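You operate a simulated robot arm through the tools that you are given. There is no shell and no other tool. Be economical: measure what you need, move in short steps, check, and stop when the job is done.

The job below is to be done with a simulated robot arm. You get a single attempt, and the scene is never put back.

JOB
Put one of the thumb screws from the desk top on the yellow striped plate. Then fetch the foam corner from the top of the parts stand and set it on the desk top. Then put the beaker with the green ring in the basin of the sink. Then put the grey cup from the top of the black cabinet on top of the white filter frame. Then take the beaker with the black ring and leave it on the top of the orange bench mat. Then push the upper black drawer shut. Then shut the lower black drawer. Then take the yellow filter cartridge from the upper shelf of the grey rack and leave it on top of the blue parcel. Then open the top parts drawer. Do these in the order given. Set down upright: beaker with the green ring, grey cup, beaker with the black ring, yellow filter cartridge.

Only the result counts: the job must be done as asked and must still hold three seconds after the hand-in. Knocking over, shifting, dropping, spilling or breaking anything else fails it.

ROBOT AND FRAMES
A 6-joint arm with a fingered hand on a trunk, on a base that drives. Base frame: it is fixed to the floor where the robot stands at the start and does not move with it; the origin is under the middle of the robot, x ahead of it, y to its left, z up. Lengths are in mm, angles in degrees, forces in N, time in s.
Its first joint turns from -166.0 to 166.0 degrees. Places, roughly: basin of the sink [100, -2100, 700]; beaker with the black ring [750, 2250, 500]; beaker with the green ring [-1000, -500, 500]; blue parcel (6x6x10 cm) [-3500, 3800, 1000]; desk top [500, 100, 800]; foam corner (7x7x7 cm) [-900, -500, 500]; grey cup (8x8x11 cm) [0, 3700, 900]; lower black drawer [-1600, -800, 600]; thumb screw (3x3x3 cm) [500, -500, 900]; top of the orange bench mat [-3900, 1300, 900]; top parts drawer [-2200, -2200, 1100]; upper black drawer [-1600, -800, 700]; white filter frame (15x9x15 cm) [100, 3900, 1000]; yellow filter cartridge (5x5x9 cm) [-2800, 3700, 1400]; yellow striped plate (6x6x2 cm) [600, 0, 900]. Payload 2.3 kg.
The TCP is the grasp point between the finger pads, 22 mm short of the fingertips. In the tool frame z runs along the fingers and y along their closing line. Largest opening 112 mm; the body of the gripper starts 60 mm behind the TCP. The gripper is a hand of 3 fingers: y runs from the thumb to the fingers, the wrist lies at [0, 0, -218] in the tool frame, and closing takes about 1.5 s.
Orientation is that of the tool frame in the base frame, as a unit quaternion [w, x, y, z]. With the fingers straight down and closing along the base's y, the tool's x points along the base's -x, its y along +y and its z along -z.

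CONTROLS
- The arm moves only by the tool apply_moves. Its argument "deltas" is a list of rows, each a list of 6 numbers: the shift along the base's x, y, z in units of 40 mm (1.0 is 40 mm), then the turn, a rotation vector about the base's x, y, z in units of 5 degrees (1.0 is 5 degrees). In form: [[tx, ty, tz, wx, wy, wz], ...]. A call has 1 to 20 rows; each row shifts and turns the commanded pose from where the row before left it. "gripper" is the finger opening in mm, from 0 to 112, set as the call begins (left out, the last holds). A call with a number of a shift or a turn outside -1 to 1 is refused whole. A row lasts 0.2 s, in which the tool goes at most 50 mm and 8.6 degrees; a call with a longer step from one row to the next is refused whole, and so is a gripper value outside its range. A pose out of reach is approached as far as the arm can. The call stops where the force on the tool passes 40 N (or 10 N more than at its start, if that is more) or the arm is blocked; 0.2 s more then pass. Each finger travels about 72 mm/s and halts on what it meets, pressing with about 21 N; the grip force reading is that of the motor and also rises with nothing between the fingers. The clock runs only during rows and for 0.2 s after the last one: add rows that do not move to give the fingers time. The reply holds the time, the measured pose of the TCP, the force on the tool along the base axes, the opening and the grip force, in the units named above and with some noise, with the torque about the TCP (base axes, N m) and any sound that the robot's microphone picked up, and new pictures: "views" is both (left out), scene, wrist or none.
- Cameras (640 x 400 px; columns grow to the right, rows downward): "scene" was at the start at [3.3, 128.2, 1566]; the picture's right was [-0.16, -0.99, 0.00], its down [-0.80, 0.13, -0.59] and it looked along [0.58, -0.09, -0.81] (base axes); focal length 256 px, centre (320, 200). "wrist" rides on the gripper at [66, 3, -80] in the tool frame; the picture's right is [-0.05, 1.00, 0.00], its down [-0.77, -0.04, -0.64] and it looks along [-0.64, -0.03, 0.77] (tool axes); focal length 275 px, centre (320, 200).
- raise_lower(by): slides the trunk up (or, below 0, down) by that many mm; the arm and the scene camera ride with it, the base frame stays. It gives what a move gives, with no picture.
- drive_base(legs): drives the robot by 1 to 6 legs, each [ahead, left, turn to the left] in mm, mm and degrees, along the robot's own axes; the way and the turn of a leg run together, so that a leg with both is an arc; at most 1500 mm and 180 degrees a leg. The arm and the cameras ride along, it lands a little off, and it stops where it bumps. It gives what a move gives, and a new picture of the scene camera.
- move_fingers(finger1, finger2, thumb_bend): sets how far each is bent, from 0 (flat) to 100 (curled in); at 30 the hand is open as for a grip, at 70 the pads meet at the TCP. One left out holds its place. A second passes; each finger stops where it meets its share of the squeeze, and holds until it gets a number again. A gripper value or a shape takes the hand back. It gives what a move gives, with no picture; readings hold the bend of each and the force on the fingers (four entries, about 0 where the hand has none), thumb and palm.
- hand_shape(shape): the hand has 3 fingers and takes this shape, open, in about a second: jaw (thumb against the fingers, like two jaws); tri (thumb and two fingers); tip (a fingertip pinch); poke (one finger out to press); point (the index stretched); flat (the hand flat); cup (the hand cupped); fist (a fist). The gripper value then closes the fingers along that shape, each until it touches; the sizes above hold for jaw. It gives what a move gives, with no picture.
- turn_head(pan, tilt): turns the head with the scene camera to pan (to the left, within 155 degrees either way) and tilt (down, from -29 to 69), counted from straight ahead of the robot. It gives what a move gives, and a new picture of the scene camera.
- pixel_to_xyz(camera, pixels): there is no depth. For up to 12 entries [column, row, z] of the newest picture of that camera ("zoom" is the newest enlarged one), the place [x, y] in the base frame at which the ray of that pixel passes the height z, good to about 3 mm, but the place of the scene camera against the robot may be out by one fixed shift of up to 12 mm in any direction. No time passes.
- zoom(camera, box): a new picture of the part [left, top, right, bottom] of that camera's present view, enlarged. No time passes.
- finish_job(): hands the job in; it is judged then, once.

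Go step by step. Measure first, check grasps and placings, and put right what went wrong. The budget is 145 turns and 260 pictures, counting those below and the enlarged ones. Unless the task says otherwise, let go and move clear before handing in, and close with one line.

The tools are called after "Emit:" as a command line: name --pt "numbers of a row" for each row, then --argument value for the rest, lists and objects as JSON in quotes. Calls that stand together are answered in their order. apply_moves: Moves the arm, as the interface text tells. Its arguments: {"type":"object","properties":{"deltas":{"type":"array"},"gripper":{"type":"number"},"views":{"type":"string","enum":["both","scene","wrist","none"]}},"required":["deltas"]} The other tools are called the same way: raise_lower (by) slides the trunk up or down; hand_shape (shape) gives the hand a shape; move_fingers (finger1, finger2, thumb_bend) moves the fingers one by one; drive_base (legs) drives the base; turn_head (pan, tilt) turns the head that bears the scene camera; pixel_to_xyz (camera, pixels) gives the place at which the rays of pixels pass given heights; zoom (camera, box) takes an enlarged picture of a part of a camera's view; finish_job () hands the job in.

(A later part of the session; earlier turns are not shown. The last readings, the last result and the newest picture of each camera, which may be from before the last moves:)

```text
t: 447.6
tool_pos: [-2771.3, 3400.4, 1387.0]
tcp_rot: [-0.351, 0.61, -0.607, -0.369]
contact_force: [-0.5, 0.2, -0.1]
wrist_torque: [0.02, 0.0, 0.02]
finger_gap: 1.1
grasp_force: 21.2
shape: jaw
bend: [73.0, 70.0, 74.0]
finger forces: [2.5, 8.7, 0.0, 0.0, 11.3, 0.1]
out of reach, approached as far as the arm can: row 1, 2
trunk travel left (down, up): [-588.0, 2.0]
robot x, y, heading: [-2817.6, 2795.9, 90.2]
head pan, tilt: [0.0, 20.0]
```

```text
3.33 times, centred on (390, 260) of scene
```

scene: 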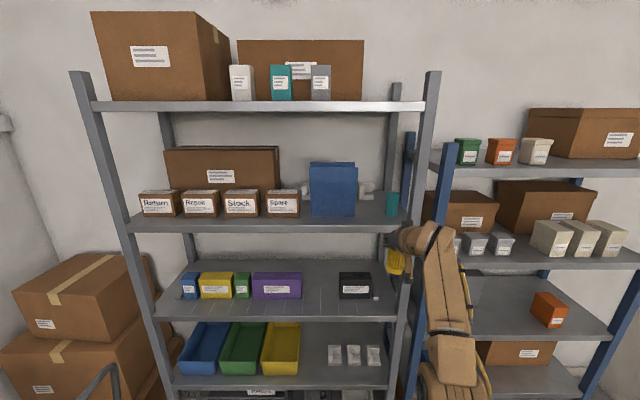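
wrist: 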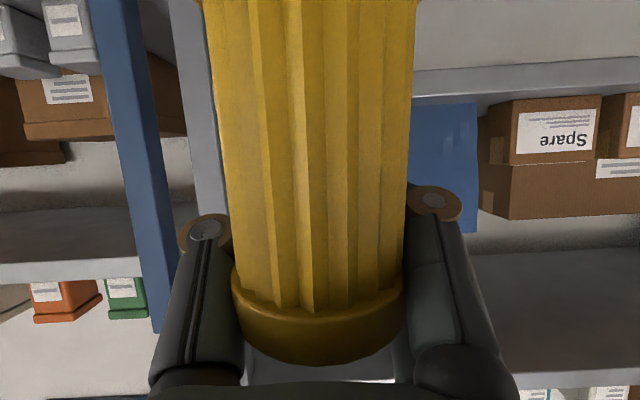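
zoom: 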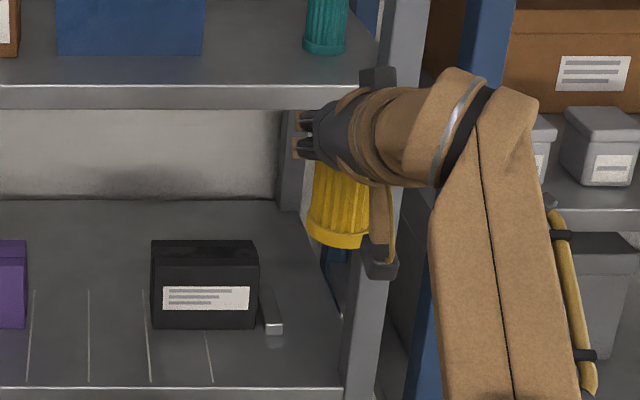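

The hold is upright (parallel to the teal one). Moving left in front of the blue parcel and lowering the trunk 240 mm.

Emit:
drive_base --legs '[[0, 620, 0]]'

Emit:
raise_lower --by -240

Emit:
turn_head --pan 0 --tilt 20

Emit:
zoom --camera "scene" --box '[220, 100, 440, 280]'

```text
t: 451.0
tool_pos: [-3394.9, 3398.8, 1387.9]
tcp_rot: [-0.352, 0.609, -0.607, -0.369]
contact_force: [0.7, 0.7, 0.1]
wrist_torque: [0.02, 0.0, 0.02]
finger_gap: 1.6
grasp_force: 20.4
shape: jaw
bend: [73.0, 70.0, 74.0]
finger forces: [2.6, 8.7, 0.0, 0.1, 11.4, 0.0]
trunk travel left (down, up): [-588.0, 2.0]
robot x, y, heading: [-3443.1, 2790.3, 90.1]
head pan, tilt: [0.0, 20.0]
```

scene: 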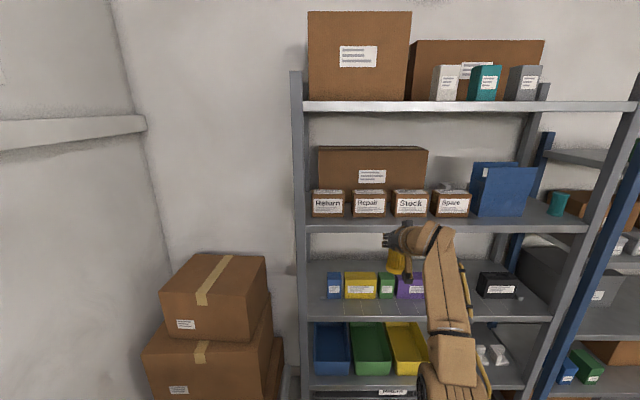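

```text
t: 453.5
tool_pos: [-3393.7, 3397.1, 1148.4]
tcp_rot: [-0.352, 0.609, -0.607, -0.37]
contact_force: [0.3, -0.2, -0.7]
wrist_torque: [0.01, 0.02, -0.03]
finger_gap: 1.3
grasp_force: 21.6
shape: jaw
bend: [73.0, 70.0, 74.0]
finger forces: [2.4, 8.6, 0.0, 0.1, 11.5, 0.0]
trunk travel left (down, up): [-348.0, 242.0]
robot x, y, heading: [-3442.8, 2794.0, 90.2]
head pan, tilt: [0.0, 20.0]
```

```text
t: 454.1
tool_pos: [-3395.3, 3398.9, 1148.2]
tcp_rot: [-0.352, 0.609, -0.607, -0.37]
contact_force: [0.0, 0.9, -1.0]
wrist_torque: [0.03, 0.02, 0.01]
finger_gap: 1.3
grasp_force: 21.1
shape: jaw
bend: [73.0, 70.0, 74.0]
finger forces: [2.5, 8.6, 0.0, 0.0, 11.5, 0.0]
trunk travel left (down, up): [-348.0, 242.0]
robot x, y, heading: [-3443.2, 2797.2, 89.9]
head pan, tilt: [0.0, 20.0]
```

scene: 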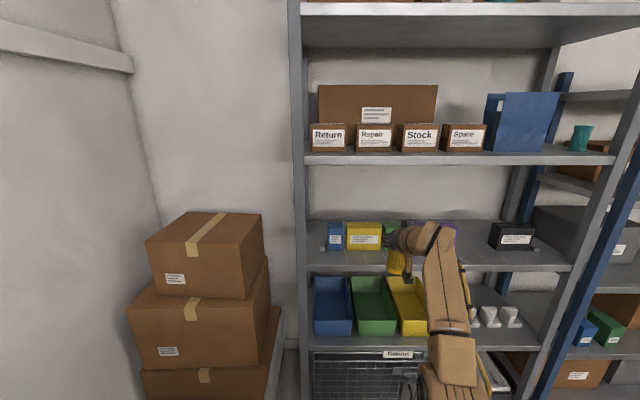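

```text
2.22 times, centred on (330, 190) of scene
```

zoom: 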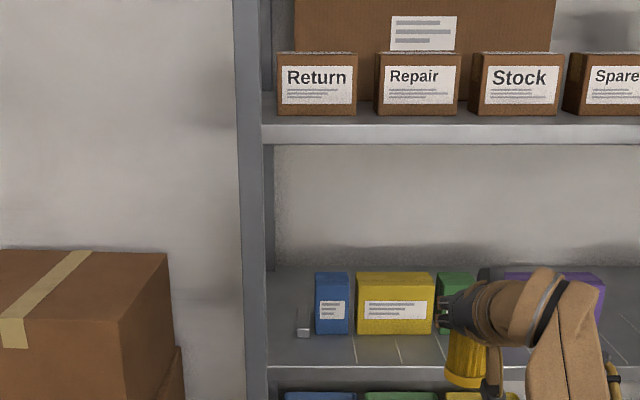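

Measuring the parcel's base and top edges in the current picture for triangulation with the earlier one.

Emit:
pixel_to_xyz --camera "scene" --pixels '[[335.5, 251, 900], [335.5, 251, 950], [335.5, 251, 1000], [335.5, 228.5, 1000], [335.5, 228.5, 1050], [335.5, 228.5, 1100], [335.5, 223, 1050], [328, 240, 1000], [344, 240, 1000], [306, 230, 1000], [395, 274, 1085], [450, 268, 900]]'

Emit:
apply_moves --pt "0 0 0 0 0 0" --views "wrist"

```text
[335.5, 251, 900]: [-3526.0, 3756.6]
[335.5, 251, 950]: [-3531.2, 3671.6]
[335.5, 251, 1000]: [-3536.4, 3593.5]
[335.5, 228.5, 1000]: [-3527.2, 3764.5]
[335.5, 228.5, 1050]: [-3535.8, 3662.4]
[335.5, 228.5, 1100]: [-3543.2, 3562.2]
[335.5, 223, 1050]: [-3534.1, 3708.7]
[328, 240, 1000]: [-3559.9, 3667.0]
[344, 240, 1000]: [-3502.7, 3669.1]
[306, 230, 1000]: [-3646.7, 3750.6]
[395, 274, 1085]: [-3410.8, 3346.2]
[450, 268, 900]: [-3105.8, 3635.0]
```

```text
t: 454.5
tool_pos: [-3393.8, 3398.0, 1146.9]
tcp_rot: [-0.353, 0.608, -0.607, -0.37]
contact_force: [0.3, 0.3, -1.1]
wrist_torque: [-0.01, -0.01, 0.03]
finger_gap: 1.2
grasp_force: 20.5
shape: jaw
bend: [73.0, 70.0, 74.0]
finger forces: [2.5, 8.6, 0.1, 0.0, 11.4, 0.1]
trunk travel left (down, up): [-348.0, 242.0]
robot x, y, heading: [-3440.1, 2792.7, 90.2]
head pan, tilt: [0.0, 20.0]
```

wrist: 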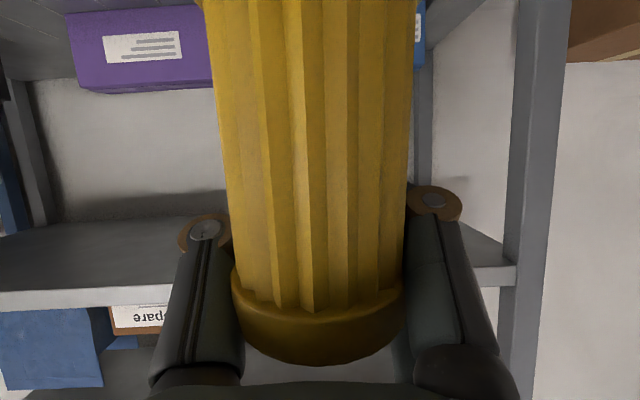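

Triangulation gives parcel front y≈3685, centre ≈(−3530,3715), top ≈1042. I'll shift the arm to x≈−3530, lower to z≈1124, drive 270 mm ahead and check alignment.

Emit:
apply_moves --pt "-0.7 0 -0.1 0 0 0" --pt "-0.7 0 -0.1 0 0 0" --pt "-0.7 0 -0.2 0 0 0" --pt "-0.7 0 -0.2 0 0 0" --pt "-0.6 0 0 0 0 0" --pt "0 0 0 0 0 0" --views "none"

Emit:
drive_base --legs '[[255, 0, 0]]'

Emit:
zoom --camera "scene" --box '[260, 170, 440, 330]'

Emit:
apply_moves --pt "0 0 0 0 0 0" --views "wrist"

```text
t: 455.9
tool_pos: [-3530.1, 3407.9, 1128.7]
tcp_rot: [-0.353, 0.609, -0.608, -0.369]
contact_force: [-0.2, -0.1, -0.2]
wrist_torque: [0.01, -0.02, 0.03]
finger_gap: 1.3
grasp_force: 20.8
shape: jaw
bend: [73.0, 70.0, 74.0]
finger forces: [2.5, 8.3, 0.1, 0.0, 11.4, 0.0]
out of reach, approached as far as the arm can: row 1, 3
trunk travel left (down, up): [-348.0, 242.0]
robot x, y, heading: [-3439.9, 2792.9, 89.8]
head pan, tilt: [0.0, 20.0]
```

```text
t: 457.8
tool_pos: [-3530.4, 3664.6, 1129.6]
tcp_rot: [0.353, -0.608, 0.608, 0.369]
contact_force: [-0.2, 0.4, -0.5]
wrist_torque: [0.01, 0.0, 0.03]
finger_gap: 1.3
grasp_force: 21.3
shape: jaw
bend: [73.0, 70.0, 74.0]
finger forces: [2.5, 8.3, 0.0, 0.0, 11.2, 0.0]
trunk travel left (down, up): [-348.0, 242.0]
robot x, y, heading: [-3440.0, 3048.9, 90.3]
head pan, tilt: [0.0, 20.0]
```

scene: 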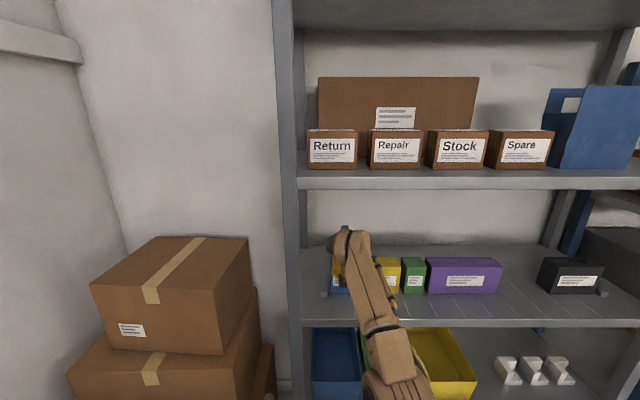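

```text
2.50 times, centred on (350, 250) of scene
```

zoom: 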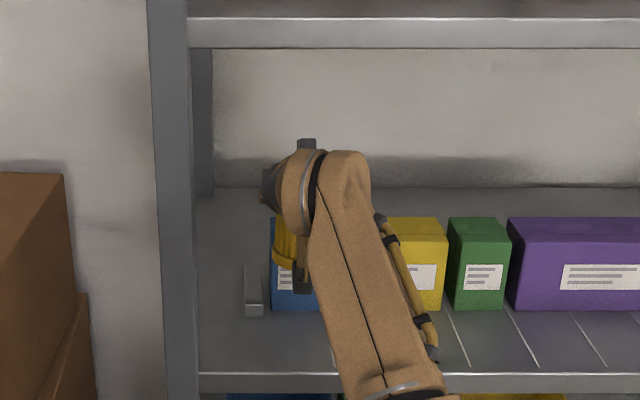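

```text
t: 458.2
tool_pos: [-3529.0, 3664.7, 1129.5]
tcp_rot: [-0.352, 0.609, -0.608, -0.369]
contact_force: [0.8, 0.2, -0.5]
wrist_torque: [0.05, 0.02, 0.02]
finger_gap: 1.0
grasp_force: 21.0
shape: jaw
bend: [73.0, 70.0, 74.0]
finger forces: [2.6, 8.3, 0.0, 0.0, 11.1, 0.1]
trunk travel left (down, up): [-348.0, 242.0]
robot x, y, heading: [-3441.4, 3048.5, 89.8]
head pan, tilt: [0.0, 20.0]
```

wrist: 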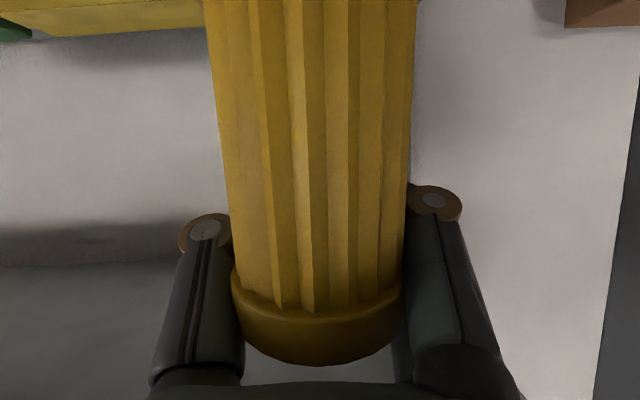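

Checking alignment numerically using the same picture for parcel and cartridge edges.

Emit:
pixel_to_xyz --camera "zoom" --pixels '[[272, 308, 942], [272, 235, 1042], [273, 262, 1066], [285, 266, 1066], [298, 262, 1066], [272, 217, 1042], [447, 308, 942], [388, 305, 942], [443, 308, 942]]'

Emit:
zoom --camera "scene" --box '[310, 220, 390, 300]'

```text
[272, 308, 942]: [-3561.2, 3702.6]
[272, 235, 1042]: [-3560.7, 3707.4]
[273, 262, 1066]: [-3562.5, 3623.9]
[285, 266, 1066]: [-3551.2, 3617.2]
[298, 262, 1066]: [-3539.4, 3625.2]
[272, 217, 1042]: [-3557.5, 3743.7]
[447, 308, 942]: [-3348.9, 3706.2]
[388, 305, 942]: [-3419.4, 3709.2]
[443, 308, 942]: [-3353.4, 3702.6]
```

```text
5.00 times, centred on (350, 260) of scene
```

zoom: 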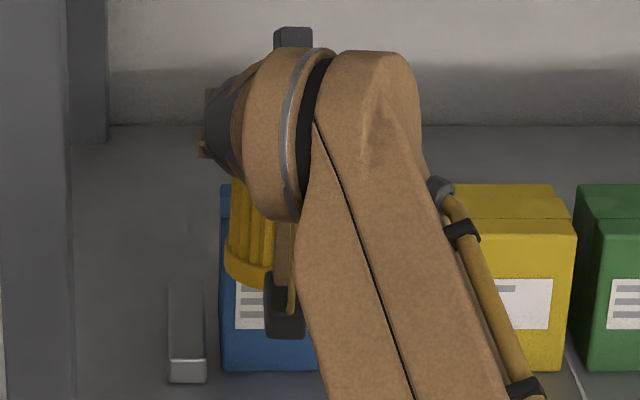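

Cartridge needs +4 mm x and about +90 mm y. Lowering 10 mm for wrist clearance below the shelf, then driving 90 mm.

Emit:
apply_moves --pt "0.1 0 -0.22 0 0 0" --pt "0 0 0 0 0 0" --views "none"

Emit:
drive_base --legs '[[90, 0, 0]]'

Emit:
zoom --camera "scene" --box '[300, 220, 400, 320]'

```text
t: 458.8
tool_pos: [-3526.4, 3666.1, 1122.8]
tcp_rot: [-0.352, 0.609, -0.607, -0.369]
contact_force: [0.2, 0.0, -0.5]
wrist_torque: [0.03, 0.04, -0.01]
finger_gap: 1.0
grasp_force: 21.0
shape: jaw
bend: [73.0, 70.0, 74.0]
finger forces: [2.6, 8.2, 0.0, 0.0, 11.2, 0.0]
trunk travel left (down, up): [-348.0, 242.0]
robot x, y, heading: [-3443.6, 3049.3, 89.8]
head pan, tilt: [0.0, 20.0]
```

```text
t: 459.9
tool_pos: [-3526.1, 3755.2, 1121.3]
tcp_rot: [-0.351, 0.609, -0.607, -0.37]
contact_force: [0.1, 0.0, -1.0]
wrist_torque: [0.03, 0.01, -0.01]
finger_gap: 1.3
grasp_force: 20.9
shape: jaw
bend: [73.0, 70.0, 74.0]
finger forces: [2.5, 8.4, 0.0, 0.1, 11.2, 0.0]
trunk travel left (down, up): [-348.0, 242.0]
robot x, y, heading: [-3441.5, 3139.1, 90.4]
head pan, tilt: [0.0, 20.0]
```

scene: 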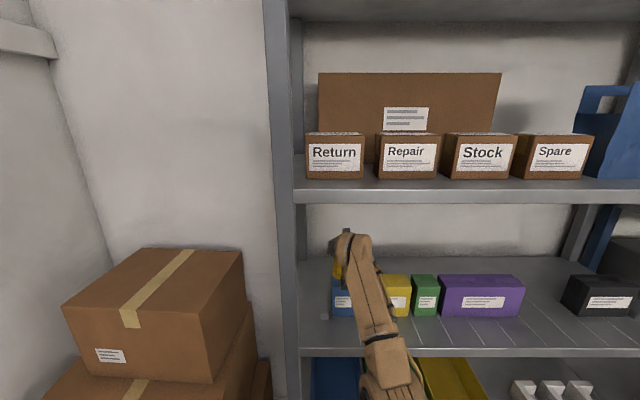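

```text
4.00 times, centred on (350, 270) of scene
```

zoom: 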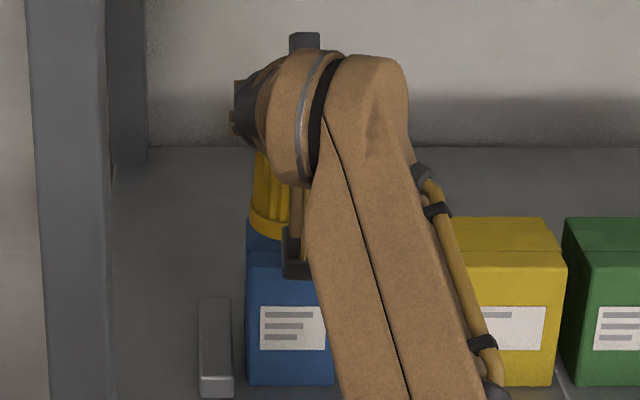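

Cartridge is slightly forward of centre; shifting +13 mm y, +2 mm x, and lowering 10 mm for another look.

Emit:
apply_moves --pt "0.06 0.32 0 0 0 0" --pt "0 0 0 0 0 0" --views "none"

Emit:
raise_lower --by -10

Emit:
raise_lower --by -3

Emit:
zoom --camera "scene" --box '[300, 220, 400, 320]'

```text
t: 460.5
tool_pos: [-3524.8, 3759.3, 1118.9]
tcp_rot: [-0.352, 0.609, -0.607, -0.37]
contact_force: [0.1, -0.7, -0.6]
wrist_torque: [0.0, -0.01, 0.0]
finger_gap: 1.3
grasp_force: 21.2
shape: jaw
bend: [73.0, 70.0, 74.0]
finger forces: [2.5, 8.2, 0.0, 0.0, 11.2, 0.0]
out of reach, approached as far as the arm can: row 1
trunk travel left (down, up): [-348.0, 242.0]
robot x, y, heading: [-3443.0, 3137.8, 90.3]
head pan, tilt: [0.0, 20.0]
```

```text
t: 461.1
tool_pos: [-3525.5, 3760.5, 1108.3]
tcp_rot: [-0.352, 0.609, -0.607, -0.37]
contact_force: [-1.1, -0.1, -0.9]
wrist_torque: [0.04, 0.04, 0.0]
finger_gap: 0.9
grasp_force: 20.8
shape: jaw
bend: [73.0, 70.0, 74.0]
finger forces: [2.6, 8.3, 0.0, 0.0, 11.2, 0.0]
trunk travel left (down, up): [-338.0, 252.0]
robot x, y, heading: [-3443.0, 3139.5, 90.2]
head pan, tilt: [0.0, 20.0]
```

```text
t: 461.6
tool_pos: [-3525.2, 3760.9, 1105.3]
tcp_rot: [-0.351, 0.61, -0.607, -0.37]
contact_force: [1.3, 0.3, -0.7]
wrist_torque: [0.01, -0.02, 0.01]
finger_gap: 0.8
grasp_force: 20.7
shape: jaw
bend: [73.0, 70.0, 74.0]
finger forces: [2.4, 8.2, 0.0, 0.1, 11.2, 0.0]
trunk travel left (down, up): [-335.0, 255.0]
robot x, y, heading: [-3441.3, 3139.7, 89.9]
head pan, tilt: [0.0, 20.0]
```

```text
4.00 times, centred on (350, 270) of scene
5 turns are left
```

zoom: 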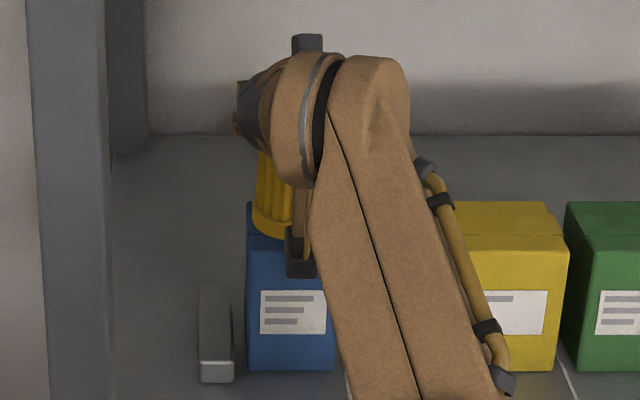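

Only five turns remain, so I'll batch: nudge 12 mm back, lower to contact, release, retreat, check, retract the arm and start toward the parts drawer.

Emit:
drive_base --legs '[[12, 0, 0]]'

Emit:
raise_lower --by -4

Emit:
raise_lower --by -4

Emit:
raise_lower --by -4

Emit:
raise_lower --by -4

Emit:
zoom --camera "scene" --box '[300, 220, 400, 320]'

```text
t: 462.3
tool_pos: [-3524.7, 3772.8, 1106.3]
tcp_rot: [-0.352, 0.61, -0.607, -0.37]
contact_force: [0.5, 0.4, -1.9]
wrist_torque: [0.0, 0.0, -0.03]
finger_gap: 1.0
grasp_force: 21.1
shape: jaw
bend: [73.0, 70.0, 74.0]
finger forces: [2.6, 8.3, 0.1, 0.0, 11.2, 0.1]
trunk travel left (down, up): [-335.0, 255.0]
robot x, y, heading: [-3442.8, 3151.1, 89.9]
head pan, tilt: [0.0, 20.0]
```

scene: 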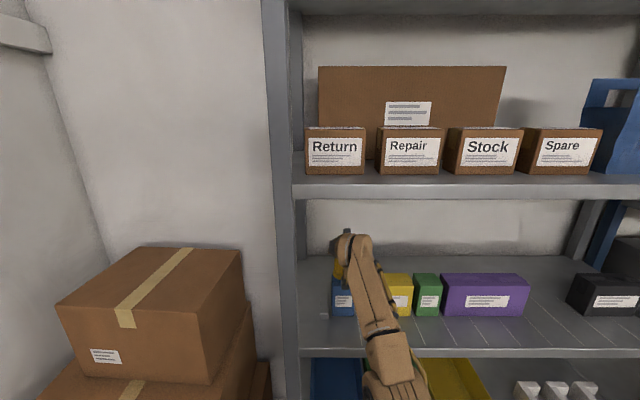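

```text
t: 462.9
tool_pos: [-3526.0, 3772.2, 1102.4]
tcp_rot: [-0.351, 0.609, -0.608, -0.369]
contact_force: [-0.7, -0.6, -1.3]
wrist_torque: [-0.01, 0.02, -0.01]
finger_gap: 1.2
grasp_force: 20.9
shape: jaw
bend: [73.0, 70.0, 74.0]
finger forces: [2.6, 8.2, 0.1, 0.0, 11.1, 0.0]
trunk travel left (down, up): [-331.0, 259.0]
robot x, y, heading: [-3442.8, 3149.8, 90.1]
head pan, tilt: [0.0, 20.0]
```

```text
t: 463.4
tool_pos: [-3524.0, 3773.3, 1096.9]
tcp_rot: [-0.352, 0.609, -0.607, -0.369]
contact_force: [0.3, 0.2, -0.1]
wrist_torque: [0.05, 0.01, 0.02]
finger_gap: 1.0
grasp_force: 21.2
shape: jaw
bend: [73.0, 70.0, 74.0]
finger forces: [2.5, 8.1, 0.0, 0.1, 11.2, 0.0]
trunk travel left (down, up): [-327.0, 263.0]
robot x, y, heading: [-3438.0, 3150.8, 90.1]
head pan, tilt: [0.0, 20.0]
```

```text
t: 463.9
tool_pos: [-3523.5, 3773.4, 1094.3]
tcp_rot: [-0.352, 0.609, -0.607, -0.369]
contact_force: [0.3, -0.1, -1.2]
wrist_torque: [0.02, 0.02, -0.03]
finger_gap: 1.0
grasp_force: 21.3
shape: jaw
bend: [73.0, 70.0, 74.0]
finger forces: [2.5, 8.2, 0.1, 0.0, 11.2, 0.0]
trunk travel left (down, up): [-323.0, 267.0]
robot x, y, heading: [-3443.7, 3147.8, 90.3]
head pan, tilt: [0.0, 20.0]
```

```text
t: 464.5
tool_pos: [-3525.0, 3773.4, 1089.2]
tcp_rot: [-0.352, 0.609, -0.608, -0.369]
contact_force: [0.7, 0.0, -0.8]
wrist_torque: [0.03, 0.02, 0.0]
finger_gap: 0.9
grasp_force: 20.4
shape: jaw
bend: [73.0, 70.0, 74.0]
finger forces: [2.4, 8.2, 0.0, 0.0, 11.2, 0.1]
trunk travel left (down, up): [-319.0, 271.0]
robot x, y, heading: [-3442.7, 3154.2, 90.0]
head pan, tilt: [0.0, 20.0]
```

```text
4.00 times, centred on (350, 270) of scene
4 turns are left
```

zoom: 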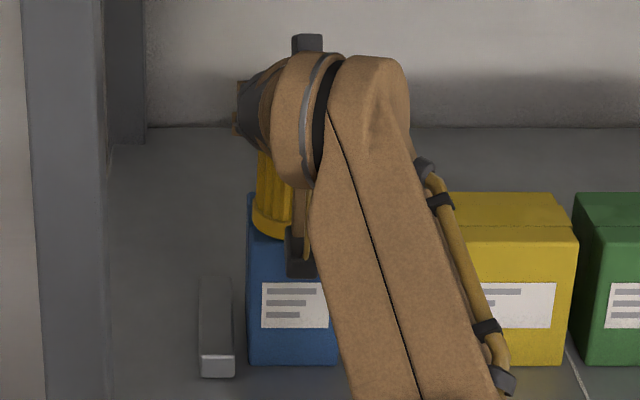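

Still no contact; alignment is within the parcel top. Continuing down to contact, releasing, retreating, retracting, and driving to the parts drawer, all in one batch.

Emit:
drive_base --legs '[[6, 0, 0]]'

Emit:
raise_lower --by -4

Emit:
raise_lower --by -4

Emit:
raise_lower --by -4

Emit:
raise_lower --by -4

Emit:
raise_lower --by -4

Emit:
raise_lower --by -4

Emit:
apply_moves --pt "0 0 0 0 0 0" --pt "0 0 0 0 0 0" --pt "0 0 0 0 0 0" --pt "0 0 0 0 0 0" --pt "0 0 0 0 0 0" --pt "0 0 0 0 0 0" --pt "0 0 0 0 0 0" --gripper 84 --views "none"

Emit:
drive_base --legs '[[-340, 0, 0]]'

Emit:
zoom --camera "scene" --box '[280, 180, 440, 300]'

Emit:
apply_moves --pt "0 -0.24 -0.41 -1 0 0" --pt "0 -0.27 -0.39 -1 0 0" --pt "0 -0.3 -0.37 -1 0 0" --pt "0 -0.335 -0.34 -1 0 0" --pt "0 -0.365 -0.31 -1 0 0" --pt "0 -0.39 -0.27 -1 0 0" --pt "0 -0.41 -0.24 -1 0 0" --pt "0 -0.43 -0.2 -1 0 0" --pt "0 -0.446 -0.16 -1 0 0" --pt "0 -0.458 -0.12 -1 0 0" --pt "0 -0.467 -0.08 -1 0 0" --pt "0.5 -0.473 -0.04 -1 0 0" --pt "0.5 0 0 0 0 0" --pt "0 0 0 0 0 0" --views "none"

Emit:
raise_lower --by 280

Emit:
drive_base --legs '[[0, -240, 0], [-1400, 0, 0], [-1400, 0, 0]]'

Emit:
drive_base --legs '[[-1350, 0, 0], [0, 0, 180], [0, 950, 0]]'

Emit:
turn_head --pan 0 --tilt 30

Emit:
zoom --camera "scene" --box '[160, 60, 480, 260]'

```text
t: 465.2
tool_pos: [-3525.1, 3779.4, 1089.2]
tcp_rot: [-0.351, 0.61, -0.607, -0.37]
contact_force: [-0.1, 0.1, -1.1]
wrist_torque: [0.04, 0.01, 0.02]
finger_gap: 0.8
grasp_force: 21.6
shape: jaw
bend: [73.0, 70.0, 74.0]
finger forces: [2.4, 8.2, 0.1, 0.0, 11.2, 0.0]
trunk travel left (down, up): [-319.0, 271.0]
robot x, y, heading: [-3435.4, 3155.2, 90.0]
head pan, tilt: [0.0, 20.0]
```

scene: 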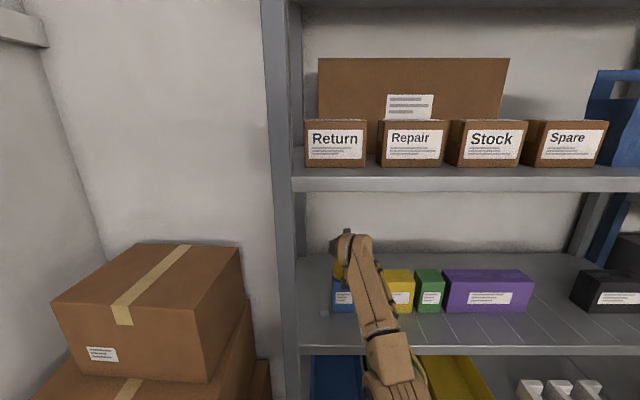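

```text
t: 465.7
tool_pos: [-3524.7, 3780.3, 1085.9]
tcp_rot: [-0.351, 0.61, -0.607, -0.37]
contact_force: [0.1, -0.8, -0.7]
wrist_torque: [0.01, 0.0, -0.02]
finger_gap: 1.2
grasp_force: 21.2
shape: jaw
bend: [73.0, 70.0, 74.0]
finger forces: [2.5, 8.2, 0.0, 0.0, 11.2, 0.0]
trunk travel left (down, up): [-315.0, 275.0]
robot x, y, heading: [-3437.7, 3155.3, 90.3]
head pan, tilt: [0.0, 20.0]
```

```text
t: 466.2
tool_pos: [-3525.0, 3779.8, 1082.6]
tcp_rot: [-0.353, 0.609, -0.607, -0.37]
contact_force: [-0.8, -0.8, 5.5]
wrist_torque: [-0.07, -0.05, -0.01]
finger_gap: 1.1
grasp_force: 20.9
shape: jaw
bend: [73.0, 70.0, 74.0]
finger forces: [2.7, 8.7, 0.0, 0.0, 11.5, 0.1]
trunk travel left (down, up): [-311.0, 279.0]
robot x, y, heading: [-3443.3, 3154.7, 90.0]
head pan, tilt: [0.0, 20.0]
```

```text
t: 466.8
tool_pos: [-3524.4, 3774.8, 1080.5]
tcp_rot: [-0.354, 0.608, -0.606, -0.372]
contact_force: [-1.7, -4.1, 17.4]
wrist_torque: [-0.34, -0.02, -0.07]
finger_gap: 1.2
grasp_force: 21.3
shape: jaw
bend: [73.0, 70.0, 74.0]
finger forces: [3.0, 10.2, 0.0, 0.0, 12.5, 0.0]
trunk travel left (down, up): [-307.0, 283.0]
robot x, y, heading: [-3442.8, 3156.3, 90.1]
head pan, tilt: [0.0, 20.0]
```

```text
t: 467.3
tool_pos: [-3523.3, 3778.2, 1073.3]
tcp_rot: [-0.351, 0.61, -0.607, -0.37]
contact_force: [-0.6, 0.0, 3.6]
wrist_torque: [-0.11, -0.07, -0.06]
finger_gap: 0.4
grasp_force: 21.1
shape: jaw
bend: [73.0, 70.0, 74.0]
finger forces: [1.1, 4.3, 0.0, 0.0, 5.7, 0.1]
trunk travel left (down, up): [-303.0, 287.0]
robot x, y, heading: [-3440.9, 3153.5, 90.2]
head pan, tilt: [0.0, 20.0]
```

```text
t: 467.8
tool_pos: [-3524.5, 3776.8, 1071.3]
tcp_rot: [-0.353, 0.609, -0.607, -0.37]
contact_force: [-0.4, 0.9, 9.6]
wrist_torque: [-0.3, -0.04, -0.02]
finger_gap: 0.1
grasp_force: 21.2
shape: jaw
bend: [73.0, 70.0, 74.0]
finger forces: [1.5, 5.0, 0.1, 0.0, 7.0, 0.1]
trunk travel left (down, up): [-299.0, 291.0]
robot x, y, heading: [-3438.9, 3156.9, 90.2]
head pan, tilt: [0.0, 20.0]
```

```text
t: 468.4
tool_pos: [-3524.7, 3777.3, 1067.8]
tcp_rot: [-0.352, 0.609, -0.607, -0.37]
contact_force: [-0.9, 2.0, 13.3]
wrist_torque: [-0.41, -0.09, -0.02]
finger_gap: 0.3
grasp_force: 21.0
shape: jaw
bend: [73.0, 70.0, 74.0]
finger forces: [1.4, 7.3, 0.1, 0.0, 9.8, 0.3]
trunk travel left (down, up): [-295.0, 295.0]
robot x, y, heading: [-3443.3, 3157.4, 90.0]
head pan, tilt: [0.0, 20.0]
```

```text
t: 470.0
tool_pos: [-3524.8, 3779.4, 1066.0]
tcp_rot: [-0.351, 0.61, -0.607, -0.37]
contact_force: [0.9, -0.5, -0.1]
wrist_torque: [-0.02, -0.03, 0.0]
finger_gap: 83.8
grasp_force: 0.0
shape: jaw
bend: [64.0, 64.0, 60.0]
finger forces: [0.0, 0.2, 0.1, 0.0, 0.0, 0.0]
trunk travel left (down, up): [-295.0, 295.0]
robot x, y, heading: [-3438.0, 3158.3, 90.3]
head pan, tilt: [0.0, 20.0]
```

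```text
t: 472.2
tool_pos: [-3524.2, 3439.3, 1065.7]
tcp_rot: [-0.352, 0.609, -0.607, -0.37]
contact_force: [-0.2, 0.3, 0.6]
wrist_torque: [-0.04, 0.0, 0.01]
finger_gap: 83.7
grasp_force: 0.0
shape: jaw
bend: [64.0, 64.0, 60.0]
finger forces: [0.0, 0.0, 0.0, 0.0, 0.0, 0.1]
trunk travel left (down, up): [-295.0, 295.0]
robot x, y, heading: [-3440.0, 2818.8, 90.0]
head pan, tilt: [0.0, 20.0]
```

scene: 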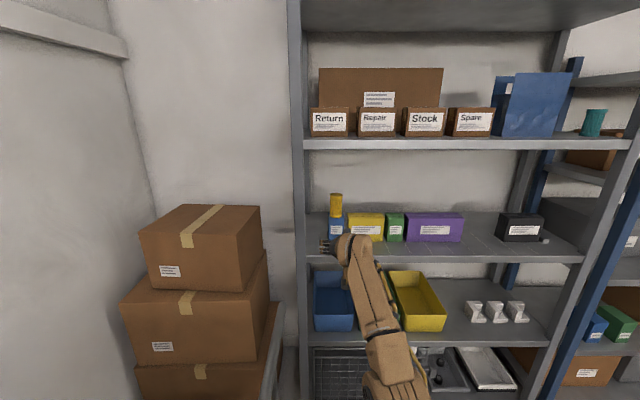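

```text
3.33 times, centred on (360, 240) of scene
```

zoom: 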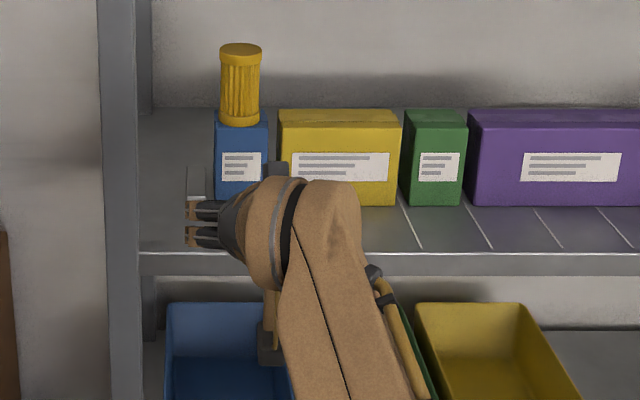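

```text
t: 475.2
tool_pos: [-3483.7, 3254.6, 949.6]
tcp_rot: [-0.001, -0.704, 0.71, 0.016]
contact_force: [-0.2, -0.2, -0.2]
wrist_torque: [0.01, 0.0, 0.02]
finger_gap: 83.6
grasp_force: 0.1
shape: jaw
bend: [64.0, 64.0, 60.0]
finger forces: [0.1, 0.0, 0.0, 0.0, 0.0, 0.0]
trunk travel left (down, up): [-295.0, 295.0]
robot x, y, heading: [-3442.3, 2815.8, 90.2]
head pan, tilt: [0.0, 20.0]
```

```text
t: 478.0
tool_pos: [-3484.9, 3255.5, 1229.5]
tcp_rot: [0.0, -0.704, 0.71, 0.017]
contact_force: [0.2, -0.3, 0.2]
wrist_torque: [0.05, 0.0, 0.01]
finger_gap: 83.6
grasp_force: 0.0
shape: jaw
bend: [64.0, 64.0, 60.0]
finger forces: [0.0, 0.0, 0.0, 0.0, 0.1, 0.1]
trunk travel left (down, up): [-575.0, 15.0]
robot x, y, heading: [-3441.9, 2816.5, 90.1]
head pan, tilt: [0.0, 20.0]
```

```text
t: 493.0
tool_pos: [-3216.4, 456.3, 1229.3]
tcp_rot: [-0.001, 0.707, -0.707, -0.017]
contact_force: [0.0, 0.0, 0.3]
wrist_torque: [-0.02, 0.01, 0.01]
finger_gap: 83.6
grasp_force: 0.0
shape: jaw
bend: [64.0, 64.0, 60.0]
finger forces: [0.0, 0.0, 0.0, 0.0, 0.1, 0.1]
trunk travel left (down, up): [-575.0, 15.0]
robot x, y, heading: [-3166.7, 19.0, 90.8]
head pan, tilt: [0.0, 20.0]
```

scene: 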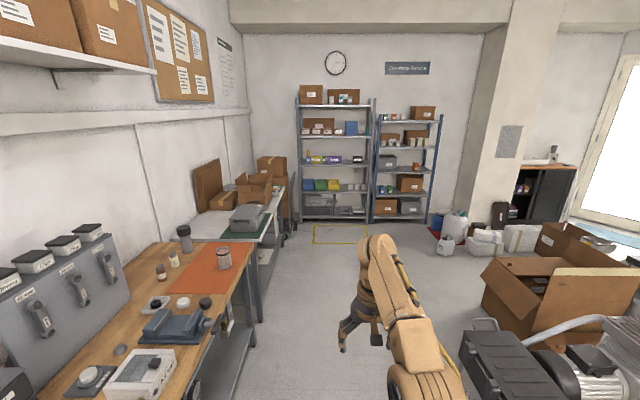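

```text
t: 511.4
tool_pos: [-2175.6, -1740.9, 1228.5]
tcp_rot: [0.017, 0.717, 0.697, -0.001]
contact_force: [0.1, 0.3, -0.1]
wrist_torque: [0.02, 0.03, 0.0]
finger_gap: 83.6
grasp_force: 0.0
shape: jaw
bend: [64.0, 64.0, 60.0]
finger forces: [0.0, 0.0, 0.1, 0.0, 0.0, 0.0]
trunk travel left (down, up): [-575.0, 15.0]
robot x, y, heading: [-2208.6, -1304.7, -90.8]
head pan, tilt: [0.0, 20.0]
```

scene: 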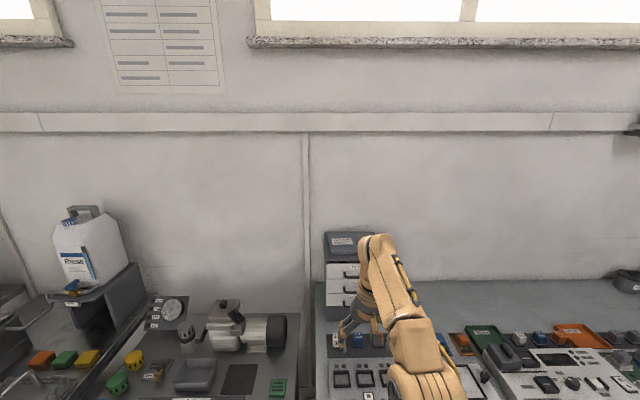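

```text
t: 512.1
tool_pos: [-2175.9, -1741.5, 1228.7]
tcp_rot: [0.017, 0.718, 0.696, -0.001]
contact_force: [-0.3, 0.1, 1.0]
wrist_torque: [0.02, 0.0, 0.01]
finger_gap: 83.7
grasp_force: 0.0
shape: jaw
bend: [64.0, 64.0, 60.0]
finger forces: [0.0, 0.1, 0.0, 0.0, 0.0, 0.1]
trunk travel left (down, up): [-575.0, 15.0]
robot x, y, heading: [-2210.5, -1302.1, -91.2]
head pan, tilt: [0.0, 30.0]
```

scene: 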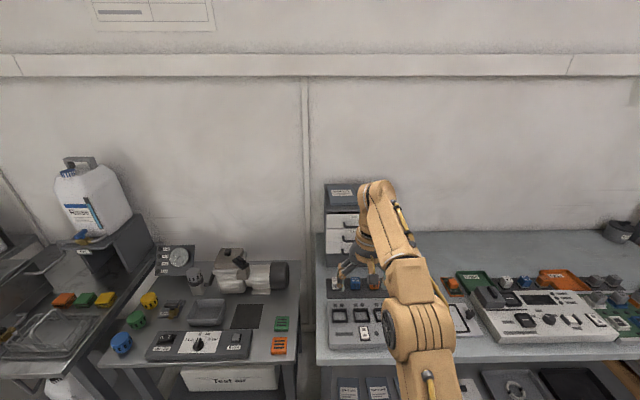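

```text
2.00 times, centred on (320, 160) of scene
3 turns are left
```

zoom: 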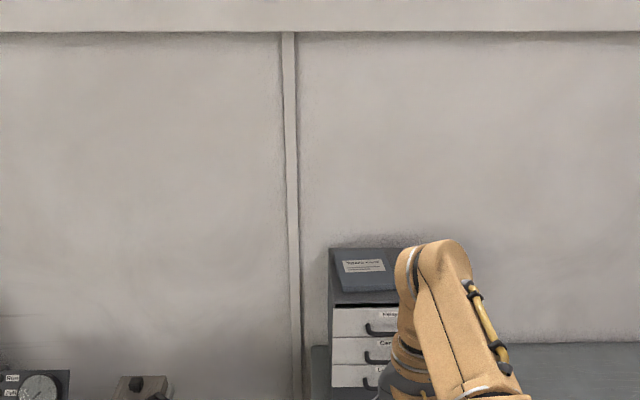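

The cartridge stands upright on the blue parcel. Three turns remain: I'll measure the top drawer's handle (zoom (380,330)), tilt the hand forward in front of it, and take a wrist picture.

Emit:
pixel_to_xyz --camera "zoom" --pixels '[[368, 328, 1080], [368, 328, 1110], [368, 328, 1140], [332, 307, 1110], [332, 307, 1140], [332, 336, 1080], [398, 333, 1100], [332, 250, 1150]]'

Emit:
raise_lower --by -130

Emit:
apply_moves --pt "-0.1 -0.475 0.02 -1 0 0" --pt "-0.1 -0.471 0.06 -1 0 0" --pt "-0.1 -0.464 0.1 -1 0 0" --pt "-0.1 -0.453 0.14 -1 0 0" --pt "-0.1 -0.439 0.18 -1 0 0" --pt "-0.1 -0.422 0.22 -1 0 0" --pt "-0.1 -0.4 0.256 -1 0 0" --pt "-0.1 -0.377 0.289 -1 0 0" --pt "-0.1 -0.35 0.32 -1 0 0" --pt "-0.1 -0.321 0.35 -1 0 0" --pt "0 -0.289 0.377 -1 0 0" --pt "0 -0.256 0.4 -1 0 0" --pt "0 0 0 0 0 0" --gripper 100 --views "wrist"

Emit:
raise_lower --by -90

Emit:
apply_moves --pt "0 0 0 0 0 0" --views "both"

Emit:
zoom --camera "wrist" --box '[160, 0, 480, 200]'

Emit:
zoom --camera "scene" --box '[280, 120, 440, 260]'

```text
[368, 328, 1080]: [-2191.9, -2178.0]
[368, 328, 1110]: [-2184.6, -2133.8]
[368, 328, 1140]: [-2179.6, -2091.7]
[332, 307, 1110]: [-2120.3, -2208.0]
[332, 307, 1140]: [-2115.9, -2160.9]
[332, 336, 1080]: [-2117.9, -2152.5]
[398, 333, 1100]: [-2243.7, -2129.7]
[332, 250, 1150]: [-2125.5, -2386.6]
```

```text
t: 513.7
tool_pos: [-2177.4, -1742.5, 1099.3]
tcp_rot: [0.016, 0.717, 0.697, -0.001]
contact_force: [0.4, 0.1, 0.1]
wrist_torque: [-0.02, 0.0, -0.01]
finger_gap: 83.5
grasp_force: 0.0
shape: jaw
bend: [64.0, 64.0, 60.0]
finger forces: [0.0, 0.0, 0.1, 0.0, 0.1, 0.1]
trunk travel left (down, up): [-445.0, 145.0]
robot x, y, heading: [-2211.5, -1304.9, -91.3]
head pan, tilt: [0.0, 30.0]
```

```text
t: 516.5
tool_pos: [-2216.8, -1929.6, 1206.2]
tcp_rot: [0.374, 0.613, 0.602, -0.35]
contact_force: [0.3, -0.2, -0.1]
wrist_torque: [0.0, -0.02, -0.01]
finger_gap: 99.9
grasp_force: 0.1
shape: jaw
bend: [49.0, 49.0, 45.0]
finger forces: [0.0, 0.0, 0.0, 0.0, 0.0, 0.0]
trunk travel left (down, up): [-445.0, 145.0]
robot x, y, heading: [-2213.2, -1303.9, -90.9]
head pan, tilt: [0.0, 30.0]
```

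wrist: 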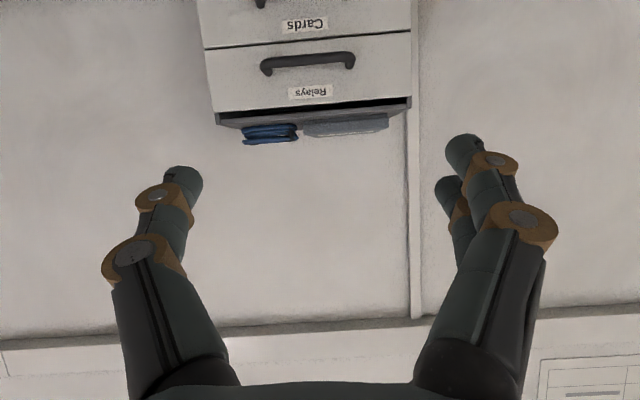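

```text
t: 517.8
tool_pos: [-2216.6, -1929.9, 1116.4]
tcp_rot: [0.373, 0.613, 0.603, -0.348]
contact_force: [0.9, 0.2, 0.0]
wrist_torque: [0.02, 0.0, 0.01]
finger_gap: 99.8
grasp_force: 0.1
shape: jaw
bend: [49.0, 49.0, 45.0]
finger forces: [0.0, 0.0, 0.1, 0.1, 0.0, 0.0]
trunk travel left (down, up): [-355.0, 235.0]
robot x, y, heading: [-2211.3, -1304.6, -90.9]
head pan, tilt: [0.0, 30.0]
```

```text
t: 518.2
tool_pos: [-2215.4, -1930.4, 1116.9]
tcp_rot: [0.373, 0.613, 0.603, -0.348]
contact_force: [0.0, 0.0, 0.0]
wrist_torque: [0.06, -0.02, 0.01]
finger_gap: 99.8
grasp_force: 0.0
shape: jaw
bend: [49.0, 49.0, 45.0]
finger forces: [0.0, 0.0, 0.0, 0.1, 0.1, 0.0]
trunk travel left (down, up): [-355.0, 235.0]
robot x, y, heading: [-2211.3, -1305.3, -90.8]
head pan, tilt: [0.0, 30.0]
```

scene: 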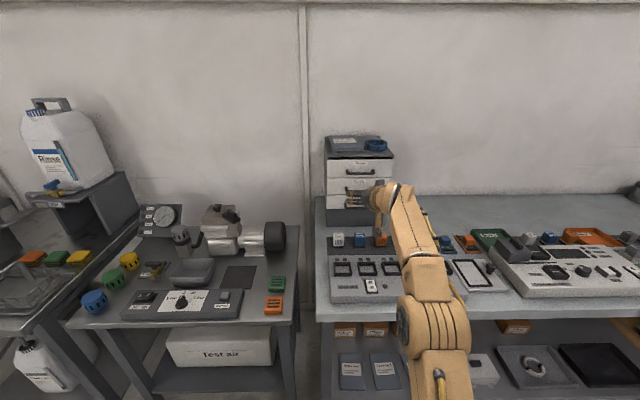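
wrist: 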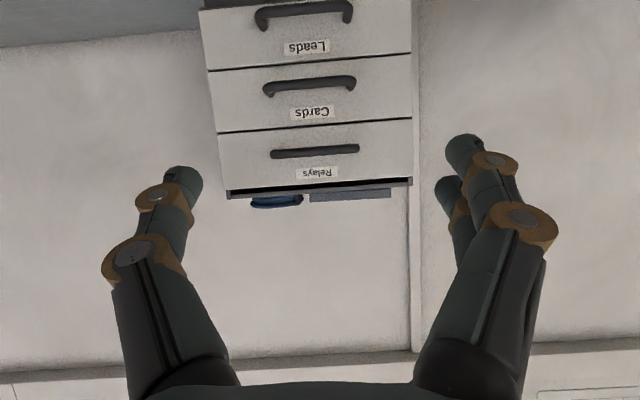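

```text
2.00 times, centred on (320, 100) of wrist
```

zoom: 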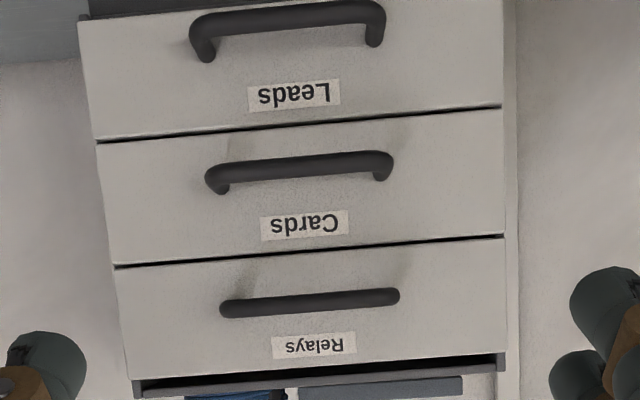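

```text
2.86 times, centred on (360, 190) of scene
2 turns are left
```

zoom: 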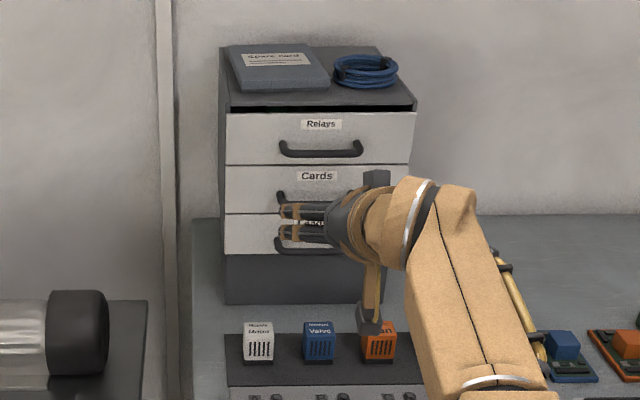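

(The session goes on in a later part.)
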